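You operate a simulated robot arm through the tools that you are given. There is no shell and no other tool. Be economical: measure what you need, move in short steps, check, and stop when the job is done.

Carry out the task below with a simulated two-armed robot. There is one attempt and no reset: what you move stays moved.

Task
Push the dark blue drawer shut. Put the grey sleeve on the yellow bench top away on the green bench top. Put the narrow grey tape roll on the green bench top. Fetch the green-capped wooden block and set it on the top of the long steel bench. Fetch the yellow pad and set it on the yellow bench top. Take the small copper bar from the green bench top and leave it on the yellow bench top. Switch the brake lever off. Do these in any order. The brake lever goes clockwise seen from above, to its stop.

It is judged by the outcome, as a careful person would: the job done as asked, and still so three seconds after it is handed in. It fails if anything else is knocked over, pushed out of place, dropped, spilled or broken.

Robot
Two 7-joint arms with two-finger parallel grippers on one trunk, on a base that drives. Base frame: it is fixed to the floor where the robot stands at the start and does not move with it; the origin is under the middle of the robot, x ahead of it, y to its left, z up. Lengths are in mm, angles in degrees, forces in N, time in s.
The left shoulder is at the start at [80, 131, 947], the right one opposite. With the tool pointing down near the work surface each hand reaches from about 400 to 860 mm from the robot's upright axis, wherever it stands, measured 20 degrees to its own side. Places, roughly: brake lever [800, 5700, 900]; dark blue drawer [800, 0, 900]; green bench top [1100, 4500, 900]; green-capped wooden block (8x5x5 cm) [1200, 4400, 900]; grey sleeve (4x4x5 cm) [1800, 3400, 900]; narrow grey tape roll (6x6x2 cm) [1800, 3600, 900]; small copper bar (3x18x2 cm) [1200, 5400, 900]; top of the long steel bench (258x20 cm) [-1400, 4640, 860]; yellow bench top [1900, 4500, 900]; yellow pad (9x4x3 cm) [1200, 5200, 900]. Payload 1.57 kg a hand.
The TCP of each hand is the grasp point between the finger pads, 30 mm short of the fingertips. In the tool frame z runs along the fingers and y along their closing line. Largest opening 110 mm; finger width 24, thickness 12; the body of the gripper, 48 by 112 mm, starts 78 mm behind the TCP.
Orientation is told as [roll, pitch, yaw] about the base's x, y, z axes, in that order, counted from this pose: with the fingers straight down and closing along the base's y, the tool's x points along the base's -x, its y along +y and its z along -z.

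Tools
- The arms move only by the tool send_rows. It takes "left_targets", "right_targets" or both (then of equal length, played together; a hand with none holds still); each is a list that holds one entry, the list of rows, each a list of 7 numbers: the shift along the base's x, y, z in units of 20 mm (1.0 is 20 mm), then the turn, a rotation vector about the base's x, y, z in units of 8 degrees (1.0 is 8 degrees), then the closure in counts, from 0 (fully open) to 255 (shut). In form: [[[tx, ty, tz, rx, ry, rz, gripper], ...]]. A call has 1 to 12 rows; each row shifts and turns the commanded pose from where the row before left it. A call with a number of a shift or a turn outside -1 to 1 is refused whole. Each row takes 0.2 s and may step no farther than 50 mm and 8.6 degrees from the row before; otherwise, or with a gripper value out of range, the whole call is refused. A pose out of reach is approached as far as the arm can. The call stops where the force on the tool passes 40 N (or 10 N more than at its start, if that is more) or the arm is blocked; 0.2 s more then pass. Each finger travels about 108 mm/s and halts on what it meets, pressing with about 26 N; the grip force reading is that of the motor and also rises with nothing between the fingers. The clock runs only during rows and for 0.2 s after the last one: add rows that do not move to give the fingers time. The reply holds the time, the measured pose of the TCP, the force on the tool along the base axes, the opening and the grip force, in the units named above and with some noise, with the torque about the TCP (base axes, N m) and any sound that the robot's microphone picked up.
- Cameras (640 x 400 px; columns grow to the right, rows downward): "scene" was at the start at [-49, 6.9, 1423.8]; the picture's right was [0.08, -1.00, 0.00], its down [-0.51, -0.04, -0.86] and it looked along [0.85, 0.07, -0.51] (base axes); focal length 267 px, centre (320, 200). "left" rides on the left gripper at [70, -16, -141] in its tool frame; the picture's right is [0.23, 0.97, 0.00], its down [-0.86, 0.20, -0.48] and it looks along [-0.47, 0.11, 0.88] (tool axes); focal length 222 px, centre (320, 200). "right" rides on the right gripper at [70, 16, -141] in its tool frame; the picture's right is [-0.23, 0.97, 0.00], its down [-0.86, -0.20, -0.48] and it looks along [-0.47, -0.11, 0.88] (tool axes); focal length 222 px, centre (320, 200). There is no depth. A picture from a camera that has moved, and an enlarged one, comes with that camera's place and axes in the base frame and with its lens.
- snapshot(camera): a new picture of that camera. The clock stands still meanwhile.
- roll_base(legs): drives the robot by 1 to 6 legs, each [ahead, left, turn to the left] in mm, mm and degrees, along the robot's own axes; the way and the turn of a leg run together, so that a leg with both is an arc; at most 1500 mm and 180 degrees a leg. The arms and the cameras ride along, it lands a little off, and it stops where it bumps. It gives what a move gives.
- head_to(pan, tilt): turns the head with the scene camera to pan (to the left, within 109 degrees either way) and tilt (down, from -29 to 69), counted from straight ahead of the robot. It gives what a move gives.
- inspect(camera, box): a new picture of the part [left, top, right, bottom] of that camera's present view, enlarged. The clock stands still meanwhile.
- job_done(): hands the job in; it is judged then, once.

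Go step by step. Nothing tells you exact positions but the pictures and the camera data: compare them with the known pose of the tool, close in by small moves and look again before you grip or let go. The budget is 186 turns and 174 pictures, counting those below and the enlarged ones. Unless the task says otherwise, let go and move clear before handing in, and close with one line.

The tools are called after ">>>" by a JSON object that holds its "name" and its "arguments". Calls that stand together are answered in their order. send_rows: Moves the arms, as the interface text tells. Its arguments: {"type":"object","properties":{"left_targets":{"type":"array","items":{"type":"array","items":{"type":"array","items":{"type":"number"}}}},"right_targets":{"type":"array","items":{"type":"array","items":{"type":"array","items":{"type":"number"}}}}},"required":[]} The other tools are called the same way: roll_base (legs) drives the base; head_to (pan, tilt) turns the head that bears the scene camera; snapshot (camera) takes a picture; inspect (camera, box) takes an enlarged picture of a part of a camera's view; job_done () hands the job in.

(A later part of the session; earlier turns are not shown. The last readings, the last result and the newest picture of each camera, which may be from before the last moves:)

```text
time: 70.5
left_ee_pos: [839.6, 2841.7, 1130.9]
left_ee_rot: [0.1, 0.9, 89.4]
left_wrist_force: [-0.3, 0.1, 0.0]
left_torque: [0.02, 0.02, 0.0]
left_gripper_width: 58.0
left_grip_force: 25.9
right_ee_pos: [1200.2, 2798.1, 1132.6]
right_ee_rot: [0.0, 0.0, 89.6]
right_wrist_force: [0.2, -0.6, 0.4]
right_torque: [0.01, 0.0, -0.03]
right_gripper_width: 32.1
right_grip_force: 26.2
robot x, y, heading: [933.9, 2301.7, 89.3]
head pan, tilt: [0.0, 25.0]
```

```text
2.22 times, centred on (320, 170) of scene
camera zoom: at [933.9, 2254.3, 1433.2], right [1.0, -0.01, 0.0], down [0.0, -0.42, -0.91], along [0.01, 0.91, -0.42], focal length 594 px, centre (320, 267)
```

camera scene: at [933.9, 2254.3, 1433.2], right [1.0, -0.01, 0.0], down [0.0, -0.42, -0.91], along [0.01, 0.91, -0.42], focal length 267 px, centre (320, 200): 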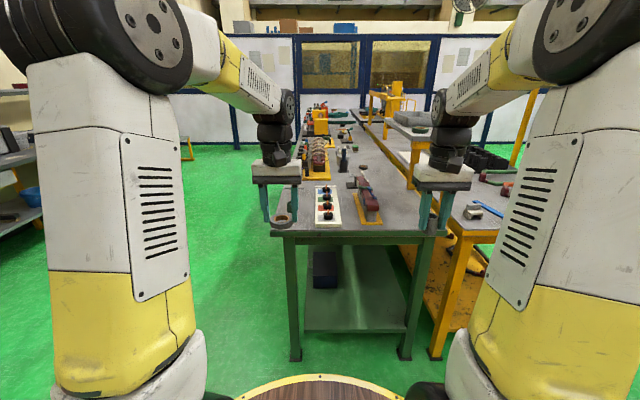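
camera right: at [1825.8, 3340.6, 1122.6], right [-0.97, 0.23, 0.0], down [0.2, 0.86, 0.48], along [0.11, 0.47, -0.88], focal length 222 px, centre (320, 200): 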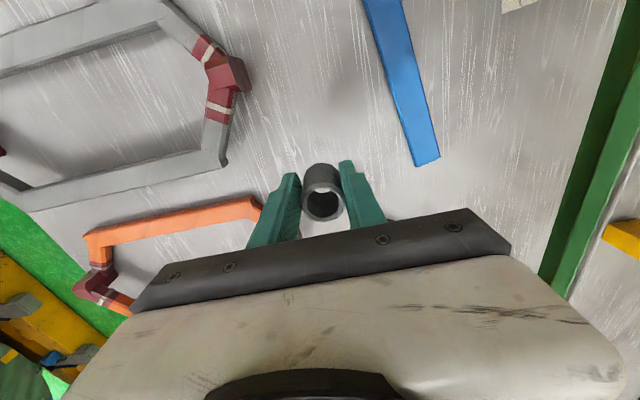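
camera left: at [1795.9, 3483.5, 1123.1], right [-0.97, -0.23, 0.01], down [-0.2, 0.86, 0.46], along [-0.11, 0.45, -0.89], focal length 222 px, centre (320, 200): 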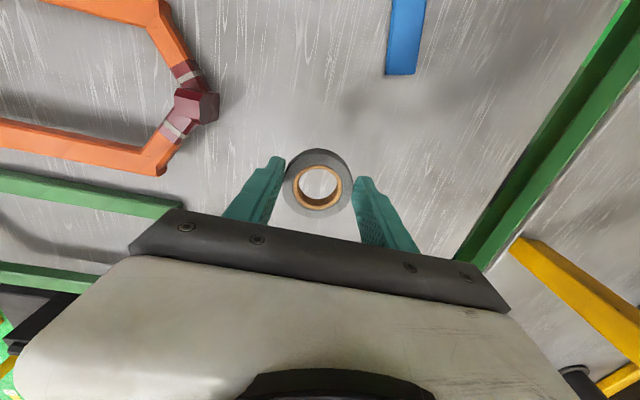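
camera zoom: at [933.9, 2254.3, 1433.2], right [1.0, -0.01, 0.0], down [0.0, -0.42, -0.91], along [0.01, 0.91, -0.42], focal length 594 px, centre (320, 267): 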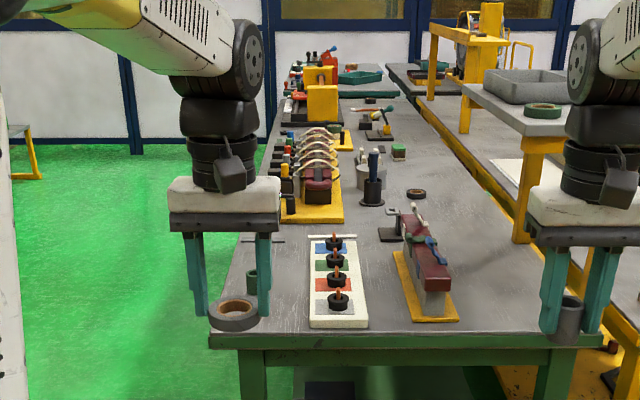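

The near end of the green bench has a free strip left of the white tray (about x 840, y 3290) and a free area right of the red clamp (about x 1320, y 3330). I drive up to it.

>>> {"name": "roll_base", "arguments": {"legs": [[430, -70, 0.7]]}}

>>> {"name": "head_to", "arguments": {"pan": 0, "tilt": 38}}

>>> {"name": "snapshot", "arguments": {"camera": "scene"}}

>>> {"name": "inspect", "arguments": {"camera": "scene", "box": [200, 80, 460, 260]}}

>>> {"name": "snapshot", "arguments": {"camera": "left"}}

>>> {"name": "snapshot", "arguments": {"camera": "right"}}

```text
time: 72.7
left_ee_pos: [894.1, 3200.2, 1131.0]
left_ee_rot: [0.2, 0.9, 90.0]
left_wrist_force: [0.1, 0.1, 0.3]
left_torque: [0.03, 0.0, 0.01]
left_gripper_width: 58.1
left_grip_force: 25.5
right_ee_pos: [1254.8, 3151.9, 1133.5]
right_ee_rot: [0.2, 1.3, 90.0]
right_wrist_force: [-3.6, -13.1, 4.4]
right_torque: [1.68, -0.51, -0.06]
right_gripper_width: 32.1
right_grip_force: 25.6
robot x, y, heading: [991.6, 2660.7, 89.9]
head pan, tilt: [0.0, 25.0]
stopped in leg 1: the force on the tool passed its limit at 127 N (the readings are from after the stop); the commanded pose is now the measured one
```

```text
time: 73.5
left_ee_pos: [895.6, 3198.9, 1129.8]
left_ee_rot: [0.2, 0.9, 90.1]
left_wrist_force: [0.1, -0.1, -0.2]
left_torque: [-0.01, -0.02, 0.02]
left_gripper_width: 57.8
left_grip_force: 26.2
right_ee_pos: [1253.8, 3151.4, 1133.7]
right_ee_rot: [0.2, 1.2, 90.1]
right_wrist_force: [-4.7, -19.1, 7.0]
right_torque: [2.43, -0.67, -0.01]
right_gripper_width: 32.3
right_grip_force: 26.4
robot x, y, heading: [990.9, 2655.9, 90.1]
head pan, tilt: [0.0, 38.0]
```

```text
140 pictures are left
camera scene: at [993.0, 2606.9, 1413.0], right [1.0, 0.0, 0.0], down [0.0, -0.61, -0.79], along [0.0, 0.79, -0.61], focal length 267 px, centre (320, 200)
```

scene: 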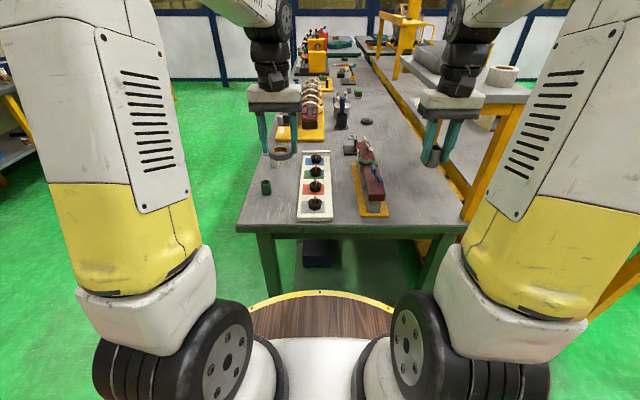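

```text
2.22 times, centred on (330, 170) of scene
camera zoom: at [993.0, 2606.9, 1413.0], right [1.0, 0.0, 0.0], down [0.0, -0.61, -0.79], along [0.0, 0.79, -0.61], focal length 594 px, centre (298, 267)
```

zoom: 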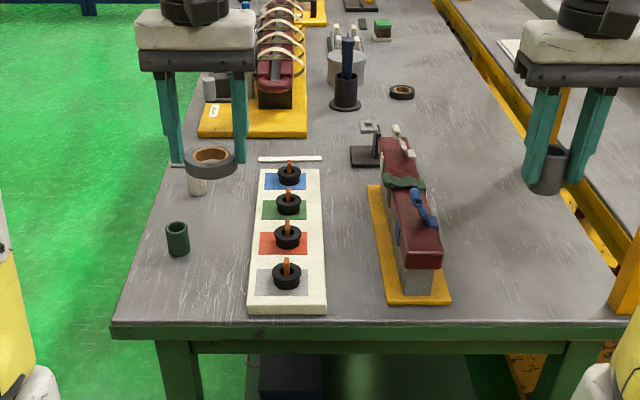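

```text
138 pictures are left
camera left: at [910.1, 3133.5, 1272.0], right [-0.97, -0.23, 0.01], down [-0.2, 0.86, 0.46], along [-0.11, 0.45, -0.89], focal length 222 px, centre (320, 200)
```

left: 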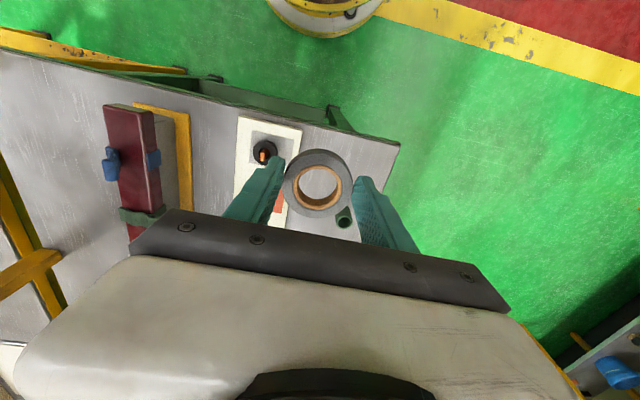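

```text
137 pictures are left
camera right: at [1238.9, 3085.9, 1274.5], right [-0.97, 0.23, 0.0], down [0.2, 0.87, 0.46], along [0.11, 0.45, -0.89], focal length 222 px, centre (320, 200)
```

right: 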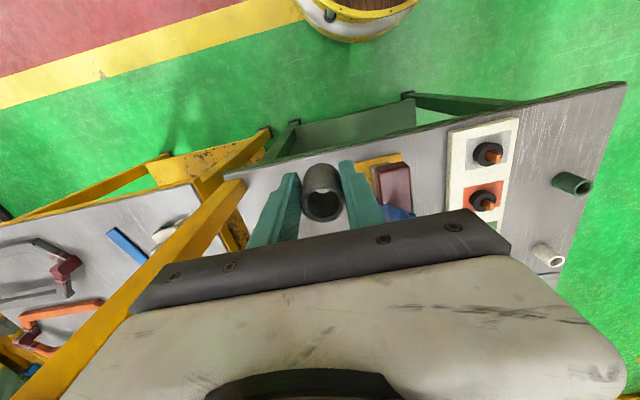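

The right hand bumped the raised shelf (front edge about y 3145, x from 1265, z≈1220), so that area is unusable. I back off, shift left, and check the shelf hasn't shifted; the new sleeve spot is between tray and clamp, about (1075, 3235).

>>> {"name": "roll_base", "arguments": {"legs": [[-120, 0, 0], [0, 110, 0]]}}

>>> {"name": "snapshot", "arguments": {"camera": "scene"}}

>>> {"name": "inspect", "arguments": {"camera": "scene", "box": [250, 100, 450, 240]}}

```text
time: 75.5
left_ee_pos: [784.0, 3081.9, 1130.3]
left_ee_rot: [0.0, 1.0, 89.9]
left_wrist_force: [-0.1, 0.2, 0.1]
left_torque: [0.0, 0.02, 0.0]
left_gripper_width: 57.7
left_grip_force: 26.6
right_ee_pos: [1143.9, 3034.0, 1132.8]
right_ee_rot: [0.3, 1.3, 90.0]
right_wrist_force: [-0.1, 0.0, 0.1]
right_torque: [-0.01, 0.04, 0.04]
right_gripper_width: 32.0
right_grip_force: 26.4
robot x, y, heading: [879.3, 2543.4, 90.1]
head pan, tilt: [0.0, 38.0]
```

```text
136 pictures are left
camera scene: at [882.5, 2489.3, 1412.9], right [1.0, 0.0, 0.0], down [0.0, -0.62, -0.79], along [0.0, 0.79, -0.62], focal length 267 px, centre (320, 200)
```

scene: 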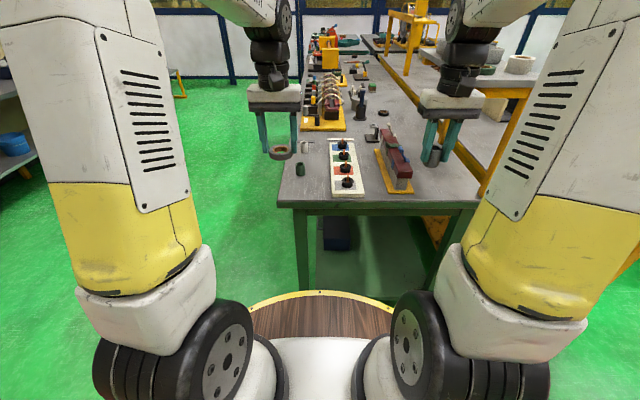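

```text
2.86 times, centred on (350, 170) of scene
camera zoom: at [882.5, 2489.3, 1412.9], right [1.0, 0.0, 0.0], down [0.0, -0.62, -0.79], along [0.0, 0.79, -0.62], focal length 764 px, centre (234, 286)
```

zoom: 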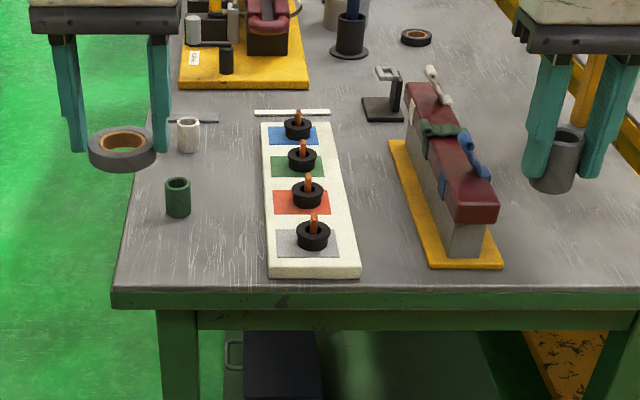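

The gap between tray and clamp is x 1029–1119, and the left strip is clear at (850, 3255). I move both hands above their spots.

>>> {"name": "send_rows", "arguments": {"right_targets": [[[-0.9, 0.8, 0, 0, 0, 0, 255], [-0.9, 0.8, 0, 0, 0, 0, 255], [-0.9, 0.9, 0, 0, 0, 0, 255], [-0.8, 1, 0, 0, 0, 0, 255], [0, 1, 0, 0, 0, 0, 255], [0, 1, 0, 0, 0, 0, 255], [0, 1, -0.5, 0, 0, 0, 255], [0, 1, -0.5, 0, 0, 0, 255], [0, 1, -1, 0, 0, 0, 255], [0, 1, -1, 0, 0, 0, 255]]], "left_targets": [[[0.33, 0.865, -0.3, 0, 0, 0, 255], [0.33, 0.865, -0.3, 0, 0, 0, 255], [0.33, 0.865, -0.3, 0, 0, 0, 255], [0.33, 0.865, -0.3, 0, 0, 0, 255], [0.33, 0.865, -0.3, 0, 0, 0, 255], [0.33, 0.865, -0.3, 0, 0, 0, 255], [0.33, 0.865, -0.3, 0, 0, 0, 255], [0.33, 0.865, -0.3, 0, 0, 0, 255], [0.33, 0.865, -0.5, 0, 0, 0, 255], [0.33, 0.865, -0.5, 0, 0, 0, 255]]]}}

>>> {"name": "inspect", "arguments": {"camera": "scene", "box": [250, 100, 450, 240]}}

>>> {"name": "snapshot", "arguments": {"camera": "right"}}

>>> {"name": "snapshot", "arguments": {"camera": "left"}}

```text
time: 77.7
left_ee_pos: [850.6, 3254.6, 1062.0]
left_ee_rot: [0.2, 0.9, 90.0]
left_wrist_force: [0.2, -0.8, -0.9]
left_torque: [0.05, -0.01, 0.0]
left_gripper_width: 58.1
left_grip_force: 26.3
right_ee_pos: [1074.5, 3223.1, 1072.7]
right_ee_rot: [0.3, 1.2, 90.1]
right_wrist_force: [0.1, -0.5, -0.2]
right_torque: [0.02, -0.02, 0.0]
right_gripper_width: 32.1
right_grip_force: 25.9
robot x, y, heading: [878.6, 2543.1, 90.2]
head pan, tilt: [0.0, 38.0]
```

```text
2.86 times, centred on (350, 170) of scene
camera zoom: at [882.2, 2488.9, 1412.9], right [1.0, 0.0, 0.0], down [0.0, -0.62, -0.79], along [0.0, 0.79, -0.62], focal length 764 px, centre (234, 286)
```

zoom: 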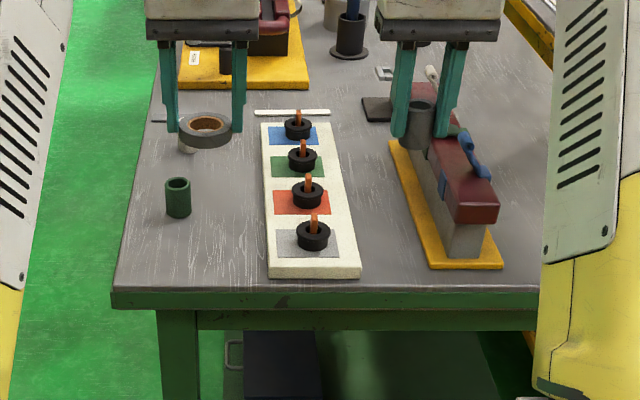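

```text
133 pictures are left
camera right: at [1059.3, 3158.2, 1213.0], right [-0.97, 0.23, 0.0], down [0.2, 0.86, 0.46], along [0.11, 0.45, -0.89], focal length 222 px, centre (320, 200)
```

right: 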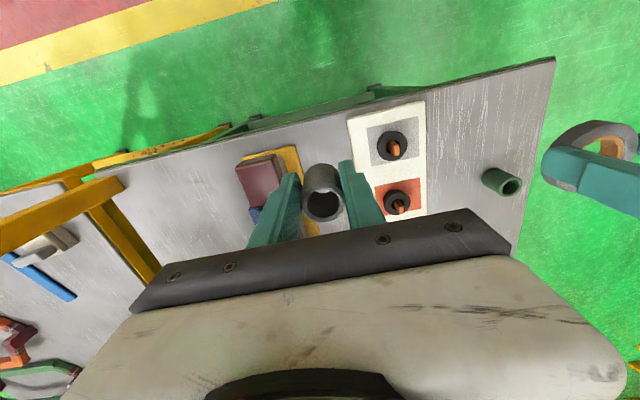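

```text
132 pictures are left
camera left: at [865.0, 3188.7, 1203.3], right [-0.97, -0.23, 0.01], down [-0.2, 0.86, 0.47], along [-0.11, 0.45, -0.89], focal length 222 px, centre (320, 200)
```

left: 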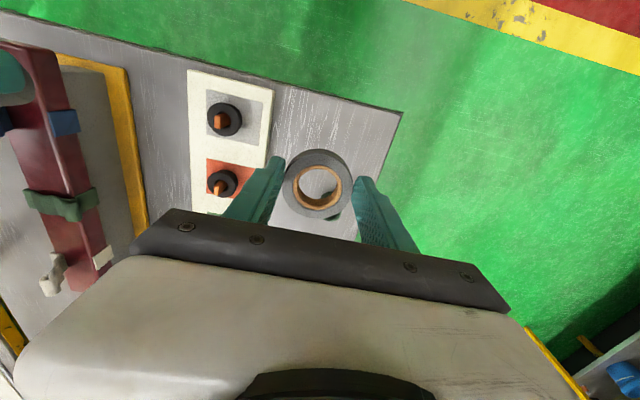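

Both are over their spots. I descend partway and recheck.

>>> {"name": "send_rows", "arguments": {"right_targets": [[[0, 0, -0.8, 0, 0, 0, 255], [0, 0, -0.8, 0, 0, 0, 255], [0, 0, -0.8, 0, 0, 0, 255], [0, 0, -0.8, 0, 0, 0, 255], [0, 0, -0.8, 0, 0, 0, 255], [0, 0, -0.8, 0, 0, 0, 255], [0, 0, -0.8, 0, 0, 0, 255], [0, 0, -0.8, 0, 0, 0, 255]]], "left_targets": [[[0, 0, -0.8, 0, 0, 0, 255], [0, 0, -0.8, 0, 0, 0, 255], [0, 0, -0.8, 0, 0, 0, 255], [0, 0, -0.8, 0, 0, 0, 255], [0, 0, -0.8, 0, 0, 0, 255], [0, 0, -0.8, 0, 0, 0, 255], [0, 0, -0.8, 0, 0, 0, 255], [0, 0, -0.8, 0, 0, 0, 255]]]}}

>>> {"name": "inspect", "arguments": {"camera": "scene", "box": [250, 100, 450, 240]}}

>>> {"name": "snapshot", "arguments": {"camera": "right"}}

>>> {"name": "snapshot", "arguments": {"camera": "left"}}

```text
time: 79.5
left_ee_pos: [848.7, 3254.2, 933.1]
left_ee_rot: [0.1, 1.0, 90.0]
left_wrist_force: [0.6, -0.4, -0.9]
left_torque: [0.02, 0.02, 0.02]
left_gripper_width: 58.0
left_grip_force: 26.4
right_ee_pos: [1074.6, 3224.6, 943.5]
right_ee_rot: [0.2, 1.2, 90.0]
right_wrist_force: [-0.5, 0.0, 0.1]
right_torque: [0.01, 0.01, 0.01]
right_gripper_width: 32.1
right_grip_force: 26.1
robot x, y, heading: [882.0, 2542.5, 90.1]
head pan, tilt: [0.0, 38.0]
```

```text
2.86 times, centred on (350, 170) of scene
camera zoom: at [882.3, 2489.2, 1412.9], right [1.0, 0.0, 0.0], down [0.0, -0.62, -0.79], along [0.0, 0.79, -0.62], focal length 764 px, centre (234, 286)
```

zoom: 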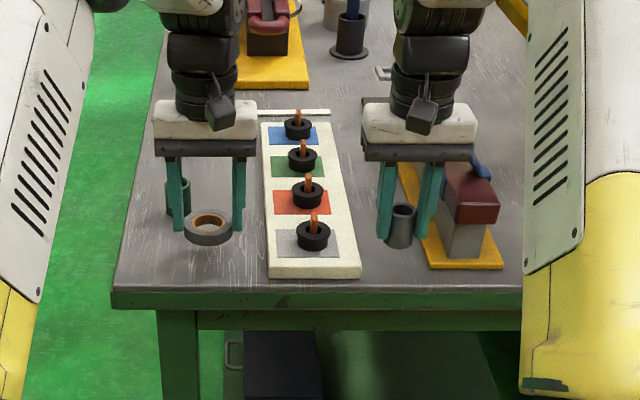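

```text
130 pictures are left
camera right: at [1058.3, 3158.0, 1084.7], right [-0.97, 0.23, 0.0], down [0.2, 0.87, 0.46], along [0.11, 0.45, -0.89], focal length 222 px, centre (320, 200)
```

right: 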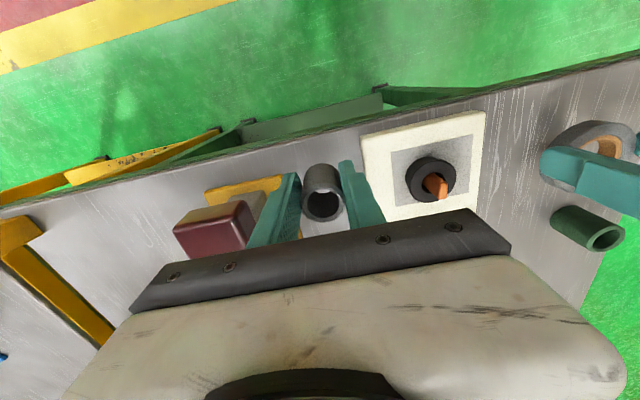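

```text
129 pictures are left
camera left: at [865.3, 3188.2, 1074.8], right [-0.97, -0.23, 0.01], down [-0.2, 0.86, 0.46], along [-0.11, 0.45, -0.89], focal length 222 px, centre (320, 200)
```

left: 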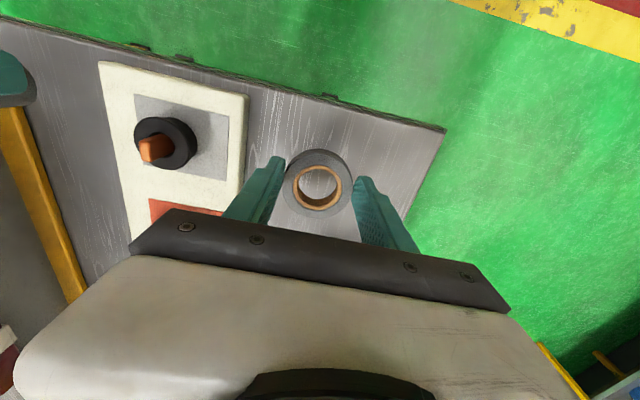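

Clear on all sides. I lower the final few centimetres gently.

>>> {"name": "send_rows", "arguments": {"right_targets": [[[0, 0, -0.48, 0, 0, 0, 255], [0, 0, -0.48, 0, 0, 0, 255], [0, 0, -0.48, 0, 0, 0, 255], [0, 0, -0.48, 0, 0, 0, 255]]], "left_targets": [[[0, 0, -0.38, 0, 0, 0, 255], [0, 0, -0.38, 0, 0, 0, 255], [0, 0, -0.38, 0, 0, 0, 255], [0, 0, -0.38, 0, 0, 0, 255]]]}}

>>> {"name": "inspect", "arguments": {"camera": "scene", "box": [250, 100, 450, 240]}}

```text
time: 80.5
left_ee_pos: [848.0, 3254.7, 902.7]
left_ee_rot: [0.1, 0.9, 89.9]
left_wrist_force: [0.0, -1.0, -0.5]
left_torque: [0.02, 0.03, -0.02]
left_gripper_width: 58.1
left_grip_force: 26.1
right_ee_pos: [1073.3, 3223.9, 906.0]
right_ee_rot: [0.4, 1.2, 90.0]
right_wrist_force: [-1.1, -0.3, -0.3]
right_torque: [0.02, 0.03, 0.0]
right_gripper_width: 32.1
right_grip_force: 25.6
robot x, y, heading: [880.4, 2544.3, 89.9]
head pan, tilt: [0.0, 38.0]
```

```text
2.86 times, centred on (350, 170) of scene
camera zoom: at [882.3, 2489.3, 1412.9], right [1.0, 0.0, 0.0], down [0.0, -0.62, -0.79], along [0.0, 0.79, -0.62], focal length 764 px, centre (234, 286)
```

zoom: 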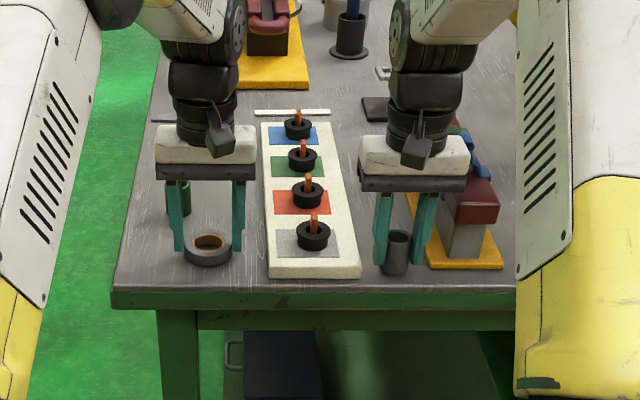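

No contact felt yet; I ease down in millimetre steps.

>>> {"name": "send_rows", "arguments": {"right_targets": [[[0, 0, -0.1, 0, 0, 0, 255], [0, 0, -0.1, 0, 0, 0, 255]]], "left_targets": [[[0, 0, -0.1, 0, 0, 0, 255], [0, 0, -0.1, 0, 0, 0, 255]]]}}

>>> {"name": "send_rows", "arguments": {"right_targets": [[[0, 0, -0.1, 0, 0, 0, 255]]], "left_targets": [[[0, 0, -0.1, 0, 0, 0, 255]]]}}

```text
time: 81.1
left_ee_pos: [848.8, 3254.1, 900.1]
left_ee_rot: [0.1, 0.8, 90.0]
left_wrist_force: [-1.6, 0.5, 8.8]
left_torque: [-0.08, -0.04, -0.05]
left_gripper_width: 58.1
left_grip_force: 26.1
right_ee_pos: [1073.8, 3223.6, 905.1]
right_ee_rot: [0.2, 1.1, 90.1]
right_wrist_force: [0.4, -6.4, 21.0]
right_torque: [0.17, -0.08, -0.01]
right_gripper_width: 32.2
right_grip_force: 25.4
robot x, y, heading: [880.1, 2541.7, 89.8]
head pan, tilt: [0.0, 38.0]
```

```text
time: 81.5
left_ee_pos: [848.6, 3254.6, 901.0]
left_ee_rot: [0.1, 0.6, 90.0]
left_wrist_force: [-3.1, -2.2, 27.6]
left_torque: [-0.28, 0.02, -0.01]
left_gripper_width: 57.6
left_grip_force: 25.6
right_ee_pos: [1073.7, 3223.7, 903.5]
right_ee_rot: [0.2, 0.9, 90.0]
right_wrist_force: [1.0, -6.0, 34.4]
right_torque: [0.38, -0.15, 0.01]
right_gripper_width: 32.3
right_grip_force: 25.7
robot x, y, heading: [881.2, 2542.8, 89.9]
head pan, tilt: [0.0, 38.0]
```

Both rest on the bench. I relieve the pressure, open slightly, and rise.

>>> {"name": "send_rows", "arguments": {"right_targets": [[[0, 0, 0.1, 0, 0, 0, 255], [0, 0, 0, 0, 0, 0, 148], [0, 0, 0, 0, 0, 0, 148], [0, 0, 1, 0, 0, 0, 148], [0, 0, 1, 0, 0, 0, 148], [0, 0, 1, 0, 0, 0, 148], [0, 0, 1, 0, 0, 0, 148]]], "left_targets": [[[0, 0, 0.1, 0, 0, 0, 255], [0, 0, 0, 0, 0, 0, 79], [0, 0, 0, 0, 0, 0, 79], [0, 0, 1, 0, 0, 0, 79], [0, 0, 1, 0, 0, 0, 79], [0, 0, 1, 0, 0, 0, 79], [0, 0, 1, 0, 0, 0, 79]]]}}

>>> {"name": "inspect", "arguments": {"camera": "scene", "box": [250, 100, 450, 240]}}

```text
time: 83.1
left_ee_pos: [850.3, 3253.9, 979.5]
left_ee_rot: [0.1, 1.0, 90.0]
left_wrist_force: [0.7, 0.2, 1.3]
left_torque: [-0.02, -0.03, -0.04]
left_gripper_width: 75.9
left_grip_force: 0.0
right_ee_pos: [1074.2, 3224.3, 982.5]
right_ee_rot: [0.4, 1.3, 89.9]
right_wrist_force: [0.3, 0.2, -0.1]
right_torque: [-0.02, -0.01, -0.01]
right_gripper_width: 46.2
right_grip_force: 0.0
robot x, y, heading: [879.6, 2540.5, 89.9]
head pan, tilt: [0.0, 38.0]
```

```text
2.86 times, centred on (350, 170) of scene
camera zoom: at [882.3, 2489.6, 1413.0], right [1.0, 0.0, 0.0], down [0.0, -0.62, -0.79], along [0.0, 0.79, -0.62], focal length 764 px, centre (234, 286)
```

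zoom: 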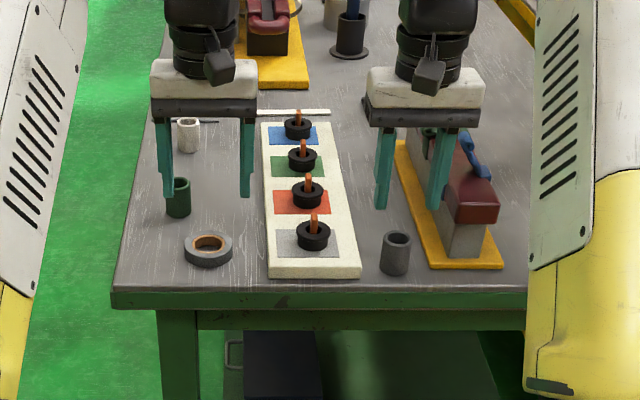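

Sleeve and roll are placed. I raise the hands, back off, and drive around to the left side of the green bench.

>>> {"name": "send_rows", "arguments": {"right_targets": [[[0, 0, 1, 0, 0, 0, 148], [0, 0, 1, 0, 0, 0, 148], [0, 0, 1, 0, 0, 0, 148], [0, 0, 1, 0, 0, 0, 100], [0, -1, 1, 0, 0, 0, 60], [0, -1, 1, 0, 0, 0, 0], [0, -1, 1, 0, 0, 0, 0], [0, -1, 1, 0, 0, 0, 0], [0, -1, 0, 0, 0, 0, 0], [0, -1, 0, 0, 0, 0, 0], [0, -1, 0, 0, 0, 0, 0], [0, -1, 0, 0, 0, 0, 0]]], "left_targets": [[[0, 0, 1, 0, 0, 0, 79], [0, 0, 1, 0, 0, 0, 79], [0, 0, 1, 0, 0, 0, 79], [0, 0, 1, 0, 0, 0, 79], [0, -1, 1, 0, 0, 0, 60], [0, -1, 1, 0, 0, 0, 0], [0, -1, 1, 0, 0, 0, 0], [0, -1, 1, 0, 0, 0, 0], [0, -1, 0, 0, 0, 0, 0], [0, -1, 0, 0, 0, 0, 0], [0, -1, 0, 0, 0, 0, 0], [0, -1, 0, 0, 0, 0, 0]]]}}

>>> {"name": "roll_base", "arguments": {"legs": [[-150, 0, 0], [0, 750, 0], [1400, 0, 0], [950, 0, 0], [0, 0, -90]]}}

>>> {"name": "head_to", "arguments": {"pan": 0, "tilt": 25}}

>>> {"name": "snapshot", "arguments": {"camera": "scene"}}

```text
time: 85.7
left_ee_pos: [849.7, 3095.2, 1138.5]
left_ee_rot: [0.1, 1.0, 90.0]
left_wrist_force: [-0.4, 0.4, 0.4]
left_torque: [-0.02, 0.0, 0.0]
left_gripper_width: 110.2
left_grip_force: 0.0
right_ee_pos: [1073.1, 3064.4, 1142.5]
right_ee_rot: [0.2, 1.4, 90.0]
right_wrist_force: [-0.1, -0.4, 0.5]
right_torque: [-0.04, 0.01, -0.01]
right_gripper_width: 110.0
right_grip_force: 0.1
robot x, y, heading: [880.6, 2541.8, 89.7]
head pan, tilt: [0.0, 38.0]
```

```text
time: 105.7
left_ee_pos: [684.2, 4760.2, 1138.5]
left_ee_rot: [0.1, 1.0, -0.7]
left_wrist_force: [0.1, 0.0, 0.3]
left_torque: [-0.01, 0.0, 0.01]
left_gripper_width: 110.2
left_grip_force: 0.0
right_ee_pos: [650.7, 4537.5, 1141.9]
right_ee_rot: [0.4, 1.3, -0.7]
right_wrist_force: [-0.2, 0.6, -0.3]
right_torque: [-0.04, -0.03, 0.01]
right_gripper_width: 109.8
right_grip_force: 0.2
robot x, y, heading: [135.2, 4736.7, -0.9]
head pan, tilt: [0.0, 38.0]
```

```text
time: 106.4
left_ee_pos: [683.2, 4759.0, 1140.2]
left_ee_rot: [0.1, 1.0, -0.8]
left_wrist_force: [-0.3, -0.8, 0.7]
left_torque: [0.0, -0.01, -0.02]
left_gripper_width: 109.9
left_grip_force: 0.1
right_ee_pos: [650.8, 4537.1, 1142.1]
right_ee_rot: [0.4, 1.3, -0.7]
right_wrist_force: [-0.2, -0.2, -0.2]
right_torque: [-0.03, 0.01, -0.01]
right_gripper_width: 110.0
right_grip_force: 0.1
robot x, y, heading: [133.7, 4735.2, -0.8]
head pan, tilt: [0.0, 25.0]
```

```text
126 pictures are left
camera scene: at [85.7, 4735.2, 1433.2], right [-0.01, -1.0, 0.0], down [-0.42, 0.0, -0.91], along [0.91, -0.01, -0.42], focal length 267 px, centre (320, 200)
```

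scene: 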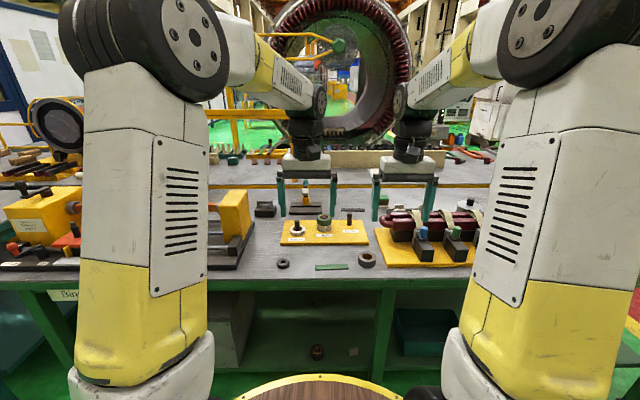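

I'm on the left side of the green bench. I shift toward the lever, copper bar and pad.

>>> {"name": "roll_base", "arguments": {"legs": [[0, 550, 0.8]]}}

>>> {"name": "snapshot", "arguments": {"camera": "scene"}}

>>> {"name": "inspect", "arguments": {"camera": "scene", "box": [200, 100, 440, 270]}}

>>> {"name": "head_to", "arguments": {"pan": 35, "tilt": 28}}

>>> {"name": "snapshot", "arguments": {"camera": "scene"}}

```text
time: 109.6
left_ee_pos: [684.2, 5321.5, 1140.3]
left_ee_rot: [0.0, 1.0, 0.3]
left_wrist_force: [0.4, 0.3, 0.0]
left_torque: [0.01, 0.0, 0.0]
left_gripper_width: 110.1
left_grip_force: 0.0
right_ee_pos: [655.7, 5097.9, 1141.9]
right_ee_rot: [0.4, 1.3, 0.3]
right_wrist_force: [-1.4, 0.2, 0.2]
right_torque: [0.0, 0.01, 0.01]
right_gripper_width: 110.3
right_grip_force: 0.1
robot x, y, heading: [130.1, 5283.1, 0.4]
head pan, tilt: [0.0, 25.0]
```

```text
125 pictures are left
camera scene: at [86.9, 5285.0, 1433.3], right [0.01, -1.0, 0.0], down [-0.42, 0.0, -0.91], along [0.91, 0.01, -0.42], focal length 267 px, centre (320, 200)
```

scene: 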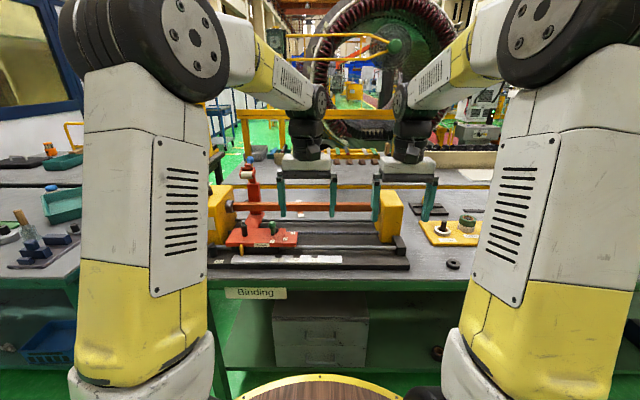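

```text
2.35 times, centred on (320, 185) of scene
camera zoom: at [86.9, 5285.0, 1433.3], right [0.01, -1.0, 0.0], down [-0.42, 0.0, -0.91], along [0.91, 0.01, -0.42], focal length 629 px, centre (320, 235)
```

zoom: 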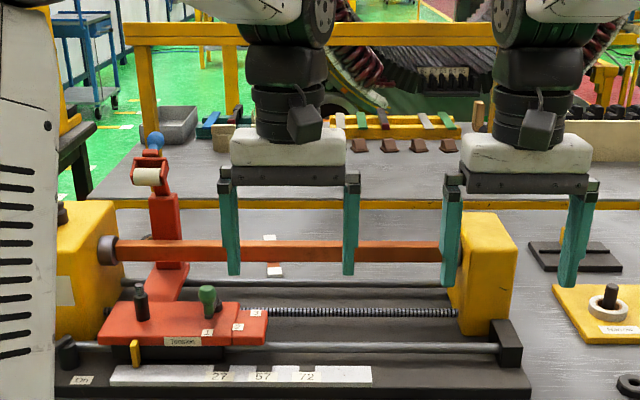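

```text
time: 110.6
left_ee_pos: [684.0, 5321.1, 1137.3]
left_ee_rot: [0.1, 1.0, 0.4]
left_wrist_force: [0.1, 0.9, 0.1]
left_torque: [0.01, 0.02, 0.0]
left_gripper_width: 110.2
left_grip_force: 0.0
right_ee_pos: [656.0, 5097.7, 1142.7]
right_ee_rot: [0.4, 1.4, 0.4]
right_wrist_force: [0.2, -0.1, -0.2]
right_torque: [-0.02, 0.05, 0.03]
right_gripper_width: 109.8
right_grip_force: 0.0
robot x, y, heading: [134.1, 5285.6, 0.5]
head pan, tilt: [35.0, 28.0]
```

```text
123 pictures are left
camera scene: at [69.1, 5337.2, 1428.5], right [0.58, -0.82, 0.0], down [-0.38, -0.27, -0.88], along [0.72, 0.51, -0.47], focal length 267 px, centre (320, 200)
```

scene: 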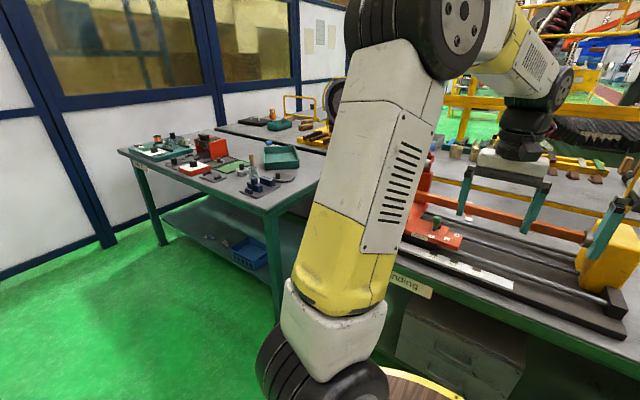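

The binding machine occupies this end, with an "On" label by a black knob at its left end, partly hidden by my arm. I shift left to see the lever.

>>> {"name": "roll_base", "arguments": {"legs": [[0, 380, 0]]}}

>>> {"name": "head_to", "arguments": {"pan": 0, "tilt": 30}}

>>> {"name": "snapshot", "arguments": {"camera": "scene"}}

>>> {"name": "inspect", "arguments": {"camera": "scene", "box": [210, 110, 450, 270]}}

```text
time: 113.0
left_ee_pos: [681.0, 5704.2, 1139.3]
left_ee_rot: [0.2, 1.0, 0.5]
left_wrist_force: [0.4, 0.0, 0.2]
left_torque: [0.0, 0.0, -0.03]
left_gripper_width: 109.8
left_grip_force: 0.1
right_ee_pos: [653.5, 5481.0, 1143.0]
right_ee_rot: [0.3, 1.2, 0.6]
right_wrist_force: [0.3, -0.7, -0.2]
right_torque: [0.03, 0.0, 0.04]
right_gripper_width: 109.9
right_grip_force: 0.1
robot x, y, heading: [128.4, 5669.4, 0.5]
head pan, tilt: [35.0, 28.0]
```

```text
time: 114.0
left_ee_pos: [679.9, 5705.7, 1138.8]
left_ee_rot: [0.1, 1.1, 0.6]
left_wrist_force: [-0.4, 0.5, 0.2]
left_torque: [0.0, 0.04, -0.03]
left_gripper_width: 110.1
left_grip_force: 0.0
right_ee_pos: [652.0, 5481.5, 1141.2]
right_ee_rot: [0.3, 1.4, 0.6]
right_wrist_force: [0.3, 0.3, -0.5]
right_torque: [0.01, -0.01, -0.01]
right_gripper_width: 110.1
right_grip_force: 0.1
robot x, y, heading: [131.3, 5668.2, 0.7]
head pan, tilt: [0.0, 30.0]
```

```text
122 pictures are left
camera scene: at [81.6, 5666.6, 1425.3], right [0.01, -1.0, 0.0], down [-0.5, -0.01, -0.87], along [0.87, 0.01, -0.5], focal length 267 px, centre (320, 200)
```

scene: 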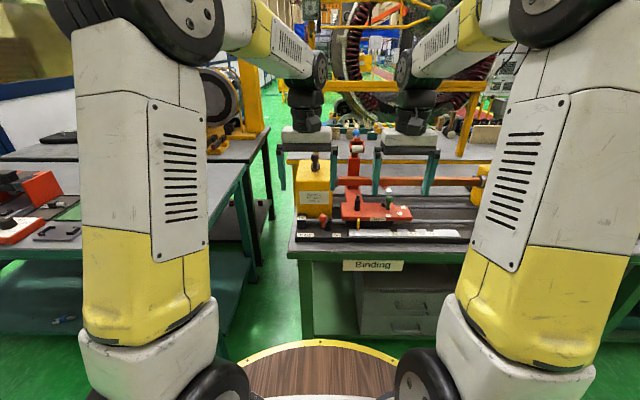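

```text
2.50 times, centred on (330, 190) of scene
camera zoom: at [81.6, 5666.6, 1425.3], right [0.01, -1.0, 0.0], down [-0.5, -0.01, -0.87], along [0.87, 0.01, -0.5], focal length 668 px, centre (295, 225)
```

zoom: 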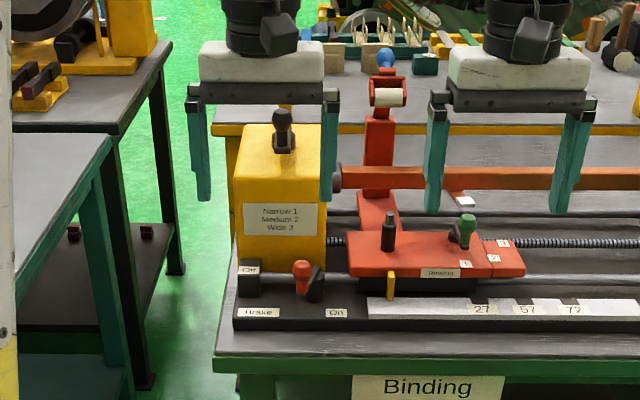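

I see the brake plate with "Off"/"On" labels and a red-tipped lever. I zoom in.

>>> {"name": "inspect", "arguments": {"camera": "scene", "box": [290, 195, 370, 245]}}

>>> {"name": "snapshot", "arguments": {"camera": "left"}}

```text
8.00 times, centred on (330, 220) of scene
camera zoom: at [81.6, 5666.6, 1425.3], right [0.01, -1.0, 0.0], down [-0.5, -0.01, -0.87], along [0.87, 0.01, -0.5], focal length 2138 px, centre (240, 40)
```

zoom: 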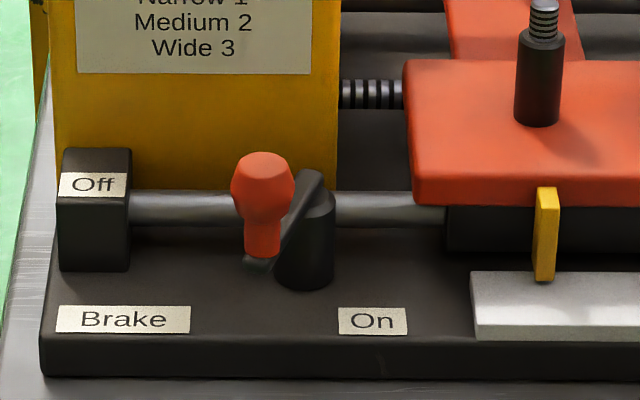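

```text
119 pictures are left
camera left: at [612.8, 5688.9, 1281.1], right [-0.24, 0.97, 0.01], down [0.86, 0.21, 0.46], along [0.45, 0.12, -0.89], focal length 222 px, centre (320, 200)
```

left: 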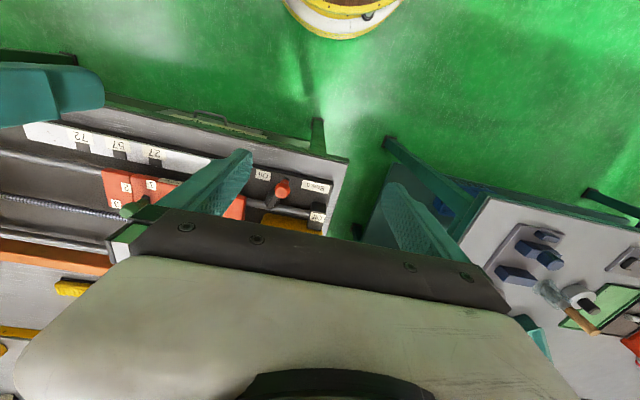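

The lever's red knob is near [766, 5667, 960] and its hub near [818, 5645]; it points at "On", and clockwise takes it toward +y to "Off". I bring the closed left fingers beside it on the right front.

>>> {"name": "send_rows", "arguments": {"left_targets": [[[0.35, -0.55, -0.75, 0, 0, 0, 255], [0.35, -0.55, -0.75, 0, 0, 0, 255], [0.35, -0.55, -0.75, 0, 0, 0, 255], [0.35, -0.55, -0.75, 0, 0, 0, 255], [0.35, -0.55, -0.75, 0, 0, 0, 255], [0.35, -0.55, -0.75, 0, 0, 0, 255], [0, 0, -1, 0, 0, 0, 255], [0, 0, -1, 0, 0, 0, 255], [0, 0, -1, 0, 0, 0, 255]]], "right_targets": [[[0, -0.7, 0, 0, 0, 0, 0], [0, -0.7, 0, 0, 0, 0, 0], [0, -0.7, 0, 0, 0, 0, 0], [0, -0.7, 0, 0, 0, 0, 0], [0, -0.7, 0, 0, 0, 0, 0], [0, -0.7, 0, 0, 0, 0, 0], [0, -0.7, 0, 0, 0, 0, 0], [0, 0, 0, 0, 0, 0, 0], [0, 0, 0, 0, 0, 0, 0]]]}}

>>> {"name": "inspect", "arguments": {"camera": "scene", "box": [270, 170, 390, 245]}}

>>> {"name": "snapshot", "arguments": {"camera": "left"}}

```text
time: 116.0
left_ee_pos: [724.0, 5638.7, 989.2]
left_ee_rot: [0.1, 1.0, 0.6]
left_wrist_force: [-0.2, 0.4, 0.5]
left_torque: [-0.03, -0.01, 0.01]
left_gripper_width: 0.0
left_grip_force: 21.5
right_ee_pos: [653.5, 5382.5, 1143.0]
right_ee_rot: [0.3, 1.3, 0.6]
right_wrist_force: [-1.2, -0.3, 0.2]
right_torque: [0.03, 0.02, -0.01]
right_gripper_width: 110.0
right_grip_force: 0.1
robot x, y, heading: [126.1, 5669.1, 0.7]
head pan, tilt: [0.0, 30.0]
```

```text
5.33 times, centred on (330, 208) of scene
camera zoom: at [81.5, 5666.5, 1425.3], right [0.01, -1.0, 0.0], down [-0.5, -0.01, -0.87], along [0.87, 0.01, -0.5], focal length 1426 px, centre (267, 160)
```

zoom: 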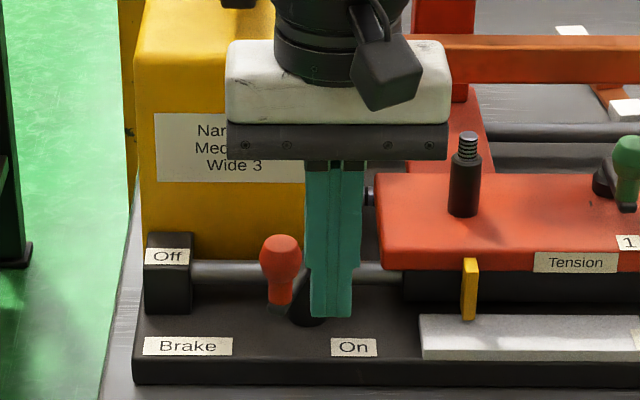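

```text
117 pictures are left
camera left: at [655.1, 5623.3, 1130.7], right [-0.24, 0.97, 0.01], down [0.86, 0.21, 0.46], along [0.45, 0.12, -0.89], focal length 222 px, centre (320, 200)
```

left: 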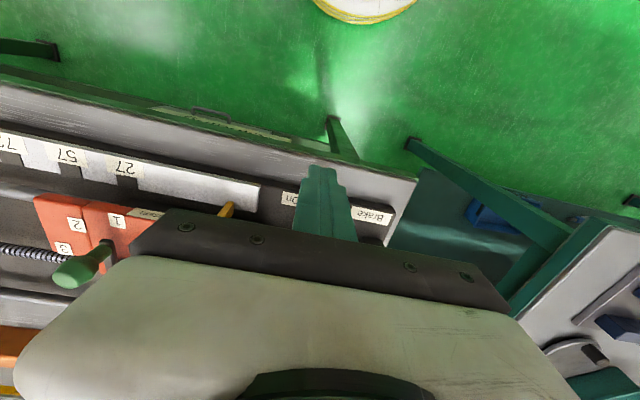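

My finger hides the lever from the wrist camera. I lift a bit and back to get a second close view for accurate triangulation.

>>> {"name": "send_rows", "arguments": {"left_targets": [[[0, 0, 1, 0, 0, 0, 255], [0, 0, 1, 0, 0, 0, 255], [0, 0, 1, 0, 0, 0, 255], [0.5, 0.5, 0, 0, 0, 0, 255], [1, 1, 0, 0, 0, 0, 255], [1, 1, 0, 0, 0, 0, 255], [1, 1, 0, 0, 0, 0, 255]]]}}

>>> {"name": "inspect", "arguments": {"camera": "left", "box": [200, 80, 440, 240]}}

>>> {"name": "inspect", "arguments": {"camera": "scene", "box": [290, 195, 370, 245]}}

```text
time: 117.6
left_ee_pos: [792.5, 5709.2, 1049.3]
left_ee_rot: [0.1, 1.0, 0.6]
left_wrist_force: [0.4, -0.5, 0.1]
left_torque: [0.02, -0.05, 0.05]
left_gripper_width: 0.2
left_grip_force: 21.1
right_ee_pos: [652.4, 5383.0, 1142.5]
right_ee_rot: [0.3, 1.3, 0.6]
right_wrist_force: [-0.5, -0.3, 1.0]
right_torque: [0.04, -0.01, 0.01]
right_gripper_width: 110.1
right_grip_force: 0.1
robot x, y, heading: [128.1, 5664.5, 0.8]
head pan, tilt: [0.0, 30.0]
```

```text
2.50 times, centred on (320, 160) of left
camera zoom: at [724.7, 5692.8, 1190.9], right [-0.24, 0.97, 0.01], down [0.86, 0.21, 0.46], along [0.45, 0.12, -0.89], focal length 555 px, centre (320, 300)
```

zoom: 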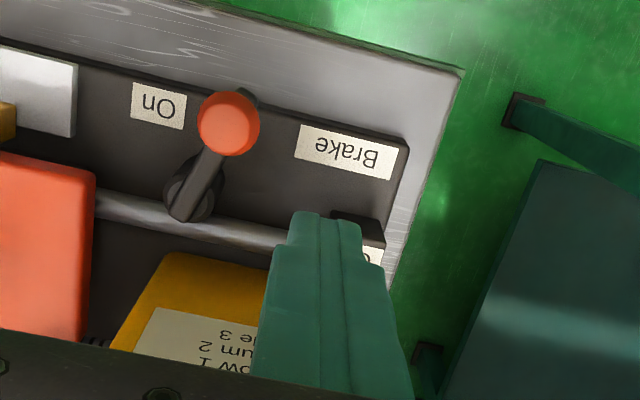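

```text
8.00 times, centred on (330, 220) of scene
camera zoom: at [81.4, 5666.4, 1425.3], right [0.01, -1.0, 0.0], down [-0.5, -0.01, -0.87], along [0.87, 0.01, -0.5], focal length 2138 px, centre (240, 40)
```

zoom: 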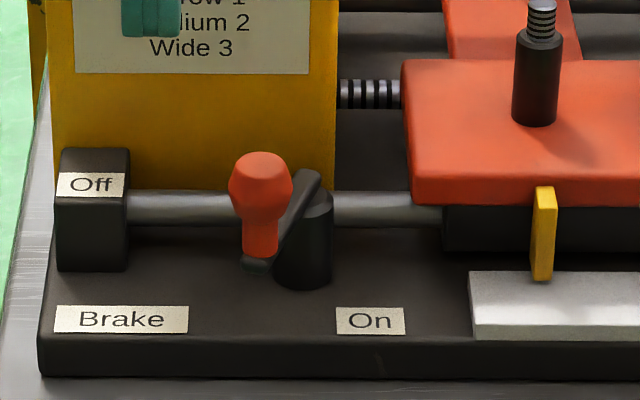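

Now precise: knob top at [769, 5671, 975], hub at [820, 5651], arm radius 55. I place the closed fingers on the knob's counter-clockwise side and sweep clockwise along the arc.

>>> {"name": "send_rows", "arguments": {"left_targets": [[[-0.5, -1, 0, 0, 0, 0, 255], [-0.5, -1, 0, 0, 0, 0, 255], [-0.5, -1, 0, 0, 0, 0, 255], [-0.5, -1, 0, 0, 0, 0, 255], [0, 0, -0.94, 0, 0, 0, 255], [0, 0, -0.94, 0, 0, 0, 255], [0, 0, -0.94, 0, 0, 0, 255], [0, 0, -0.94, 0, 0, 0, 255]]]}}

>>> {"name": "inspect", "arguments": {"camera": "scene", "box": [270, 170, 390, 245]}}

```text
time: 119.4
left_ee_pos: [752.5, 5628.0, 974.4]
left_ee_rot: [0.1, 1.0, 0.5]
left_wrist_force: [0.6, 0.6, 0.6]
left_torque: [0.02, 0.0, -0.03]
left_gripper_width: 0.0
left_grip_force: 21.3
right_ee_pos: [652.7, 5383.8, 1142.6]
right_ee_rot: [0.3, 1.3, 0.6]
right_wrist_force: [0.2, -0.1, -0.4]
right_torque: [0.03, 0.0, -0.01]
right_gripper_width: 109.9
right_grip_force: 0.0
robot x, y, heading: [128.1, 5666.4, 0.6]
head pan, tilt: [0.0, 30.0]
```

```text
5.33 times, centred on (330, 208) of scene
camera zoom: at [81.5, 5666.5, 1425.3], right [0.01, -1.0, 0.0], down [-0.5, -0.01, -0.87], along [0.87, 0.01, -0.5], focal length 1426 px, centre (267, 160)
```

zoom: 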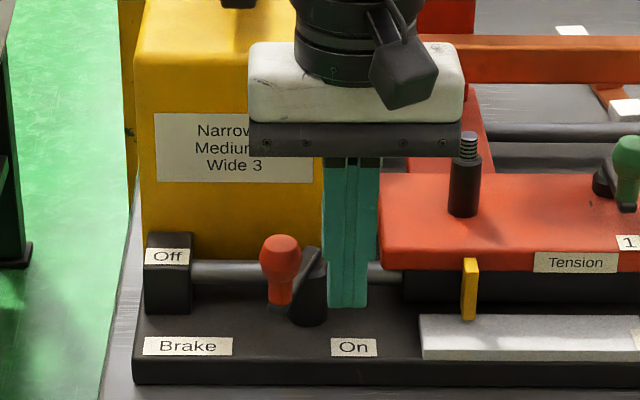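

Positioned. I sweep the first part of the arc.

>>> {"name": "send_rows", "arguments": {"left_targets": [[[0.35, 0.9, 0, 0, 0, 0, 255], [0.04, 0.5, 0, 0, 0, 0, 255], [0.04, 0.5, 0, 0, 0, 0, 255], [0.21, 0.48, 0, 0, 0, 0, 255], [0.21, 0.48, 0, 0, 0, 0, 255], [0.28, 0.3, 0, 0, 0, 0, 255], [0.28, 0.3, 0, 0, 0, 0, 255]]]}}

>>> {"name": "inspect", "arguments": {"camera": "scene", "box": [270, 170, 390, 245]}}

```text
time: 121.0
left_ee_pos: [780.9, 5697.6, 973.8]
left_ee_rot: [0.1, 1.0, 0.6]
left_wrist_force: [0.5, 0.0, 1.2]
left_torque: [0.01, 0.01, 0.01]
left_gripper_width: 0.0
left_grip_force: 21.1
right_ee_pos: [652.2, 5382.9, 1141.9]
right_ee_rot: [0.3, 1.4, 0.6]
right_wrist_force: [-0.2, 0.0, -0.6]
right_torque: [0.02, 0.0, 0.03]
right_gripper_width: 109.9
right_grip_force: 0.0
robot x, y, heading: [132.3, 5667.0, 0.6]
head pan, tilt: [0.0, 30.0]
```

```text
5.33 times, centred on (330, 208) of scene
camera zoom: at [81.6, 5666.5, 1425.3], right [0.01, -1.0, 0.0], down [-0.5, -0.01, -0.87], along [0.87, 0.01, -0.5], focal length 1426 px, centre (267, 160)
```

zoom: 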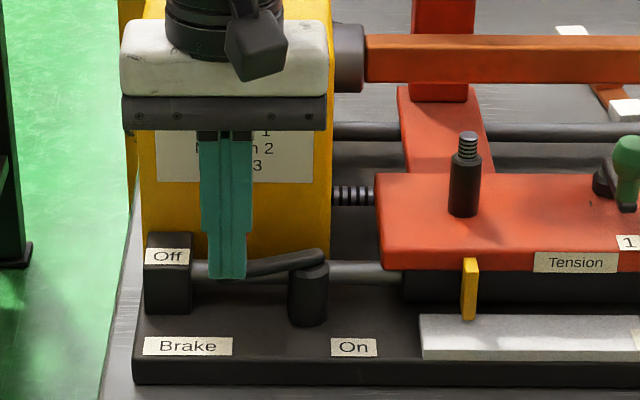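

The lever moved to roughly pointing left. I continue until the stop.

>>> {"name": "send_rows", "arguments": {"left_targets": [[[0.32, 0.22, 0, 0, 0, 0, 255], [0.32, 0.22, 0, 0, 0, 0, 255], [0.38, 0.12, 0, 0, 0, 0, 255], [0.38, 0.12, 0, 0, 0, 0, 255]]]}}

>>> {"name": "inspect", "arguments": {"camera": "scene", "box": [270, 170, 390, 245]}}

```text
time: 122.0
left_ee_pos: [800.6, 5710.1, 974.5]
left_ee_rot: [0.2, 2.1, 0.2]
left_wrist_force: [-14.8, 2.1, 9.3]
left_torque: [-0.05, 0.13, -0.13]
left_gripper_width: 0.0
left_grip_force: 21.1
right_ee_pos: [651.7, 5384.0, 1142.8]
right_ee_rot: [0.3, 1.3, 0.7]
right_wrist_force: [-0.7, 0.2, 0.3]
right_torque: [0.0, -0.01, -0.01]
right_gripper_width: 109.9
right_grip_force: 0.0
robot x, y, heading: [130.1, 5668.1, 0.9]
head pan, tilt: [0.0, 30.0]
stopped in row 4 (left hand): the force on the tool passed its limit at 45 N (the readings are from after the stop); the commanded pose is now the measured one
```

```text
5.33 times, centred on (330, 208) of scene
camera zoom: at [79.9, 5666.5, 1425.3], right [0.01, -1.0, 0.0], down [-0.5, -0.01, -0.87], along [0.87, 0.01, -0.5], focal length 1426 px, centre (267, 160)
```

zoom: 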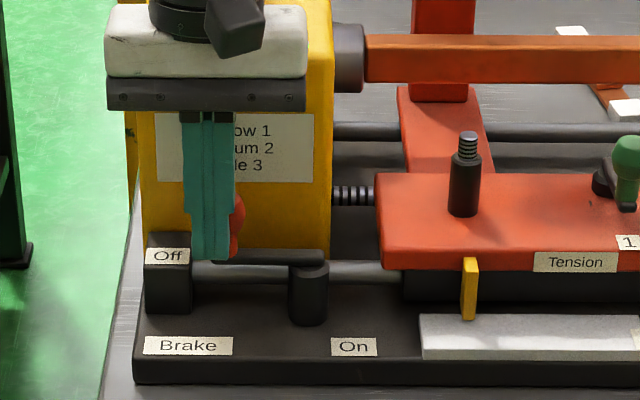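

Force hit 45 N: likely the stop. I back off and check the lever.

>>> {"name": "send_rows", "arguments": {"left_targets": [[[-1, 0, 0, 0, 0, 0, 255], [-1, 0, 0, 0, 0, 0, 255], [-0.5, 0, 1, 0, 0, 0, 255], [0, 0, 1, 0, 0, 0, 255], [0, 0, 1, 0, 0, 0, 255], [0.5, 0.5, 1, 0, 0, 0, 255], [1, 0.5, 0, 0, 0, 0, 255]]]}}

>>> {"name": "inspect", "arguments": {"camera": "scene", "box": [270, 170, 390, 245]}}

>>> {"name": "inspect", "arguments": {"camera": "left", "box": [200, 80, 440, 240]}}

```text
time: 123.7
left_ee_pos: [782.6, 5729.5, 1052.7]
left_ee_rot: [0.1, 1.9, 0.4]
left_wrist_force: [-1.7, 0.2, 0.4]
left_torque: [0.02, -0.03, 0.04]
left_gripper_width: 0.1
left_grip_force: 21.1
right_ee_pos: [652.3, 5383.1, 1142.7]
right_ee_rot: [0.4, 1.2, 0.5]
right_wrist_force: [-0.5, 0.0, -0.1]
right_torque: [0.0, -0.05, -0.01]
right_gripper_width: 109.8
right_grip_force: 0.1
robot x, y, heading: [126.8, 5669.8, 1.0]
head pan, tilt: [0.0, 30.0]
```

```text
5.33 times, centred on (330, 208) of scene
camera zoom: at [80.9, 5666.4, 1425.3], right [0.01, -1.0, 0.0], down [-0.5, -0.01, -0.87], along [0.87, 0.01, -0.5], focal length 1426 px, centre (267, 160)
```

zoom: 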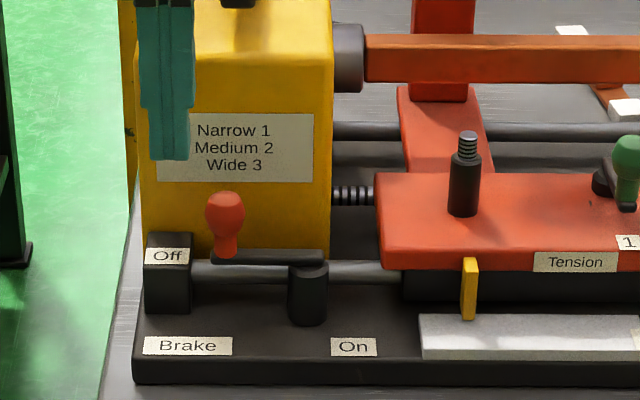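

```text
2.50 times, centred on (320, 160) of left
camera zoom: at [717.2, 5713.9, 1195.6], right [-0.23, 0.97, 0.01], down [0.87, 0.2, 0.45], along [0.44, 0.11, -0.89], focal length 555 px, centre (320, 300)
```

zoom: 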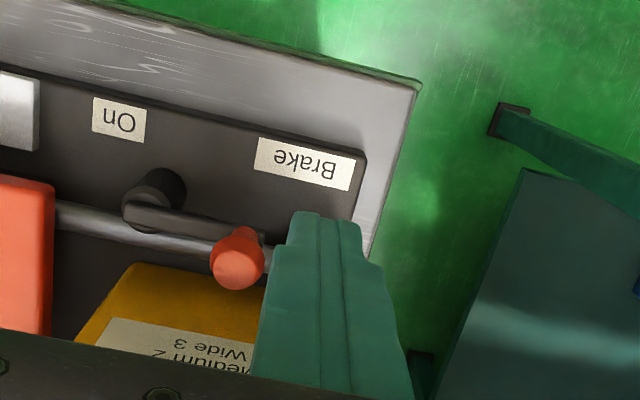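

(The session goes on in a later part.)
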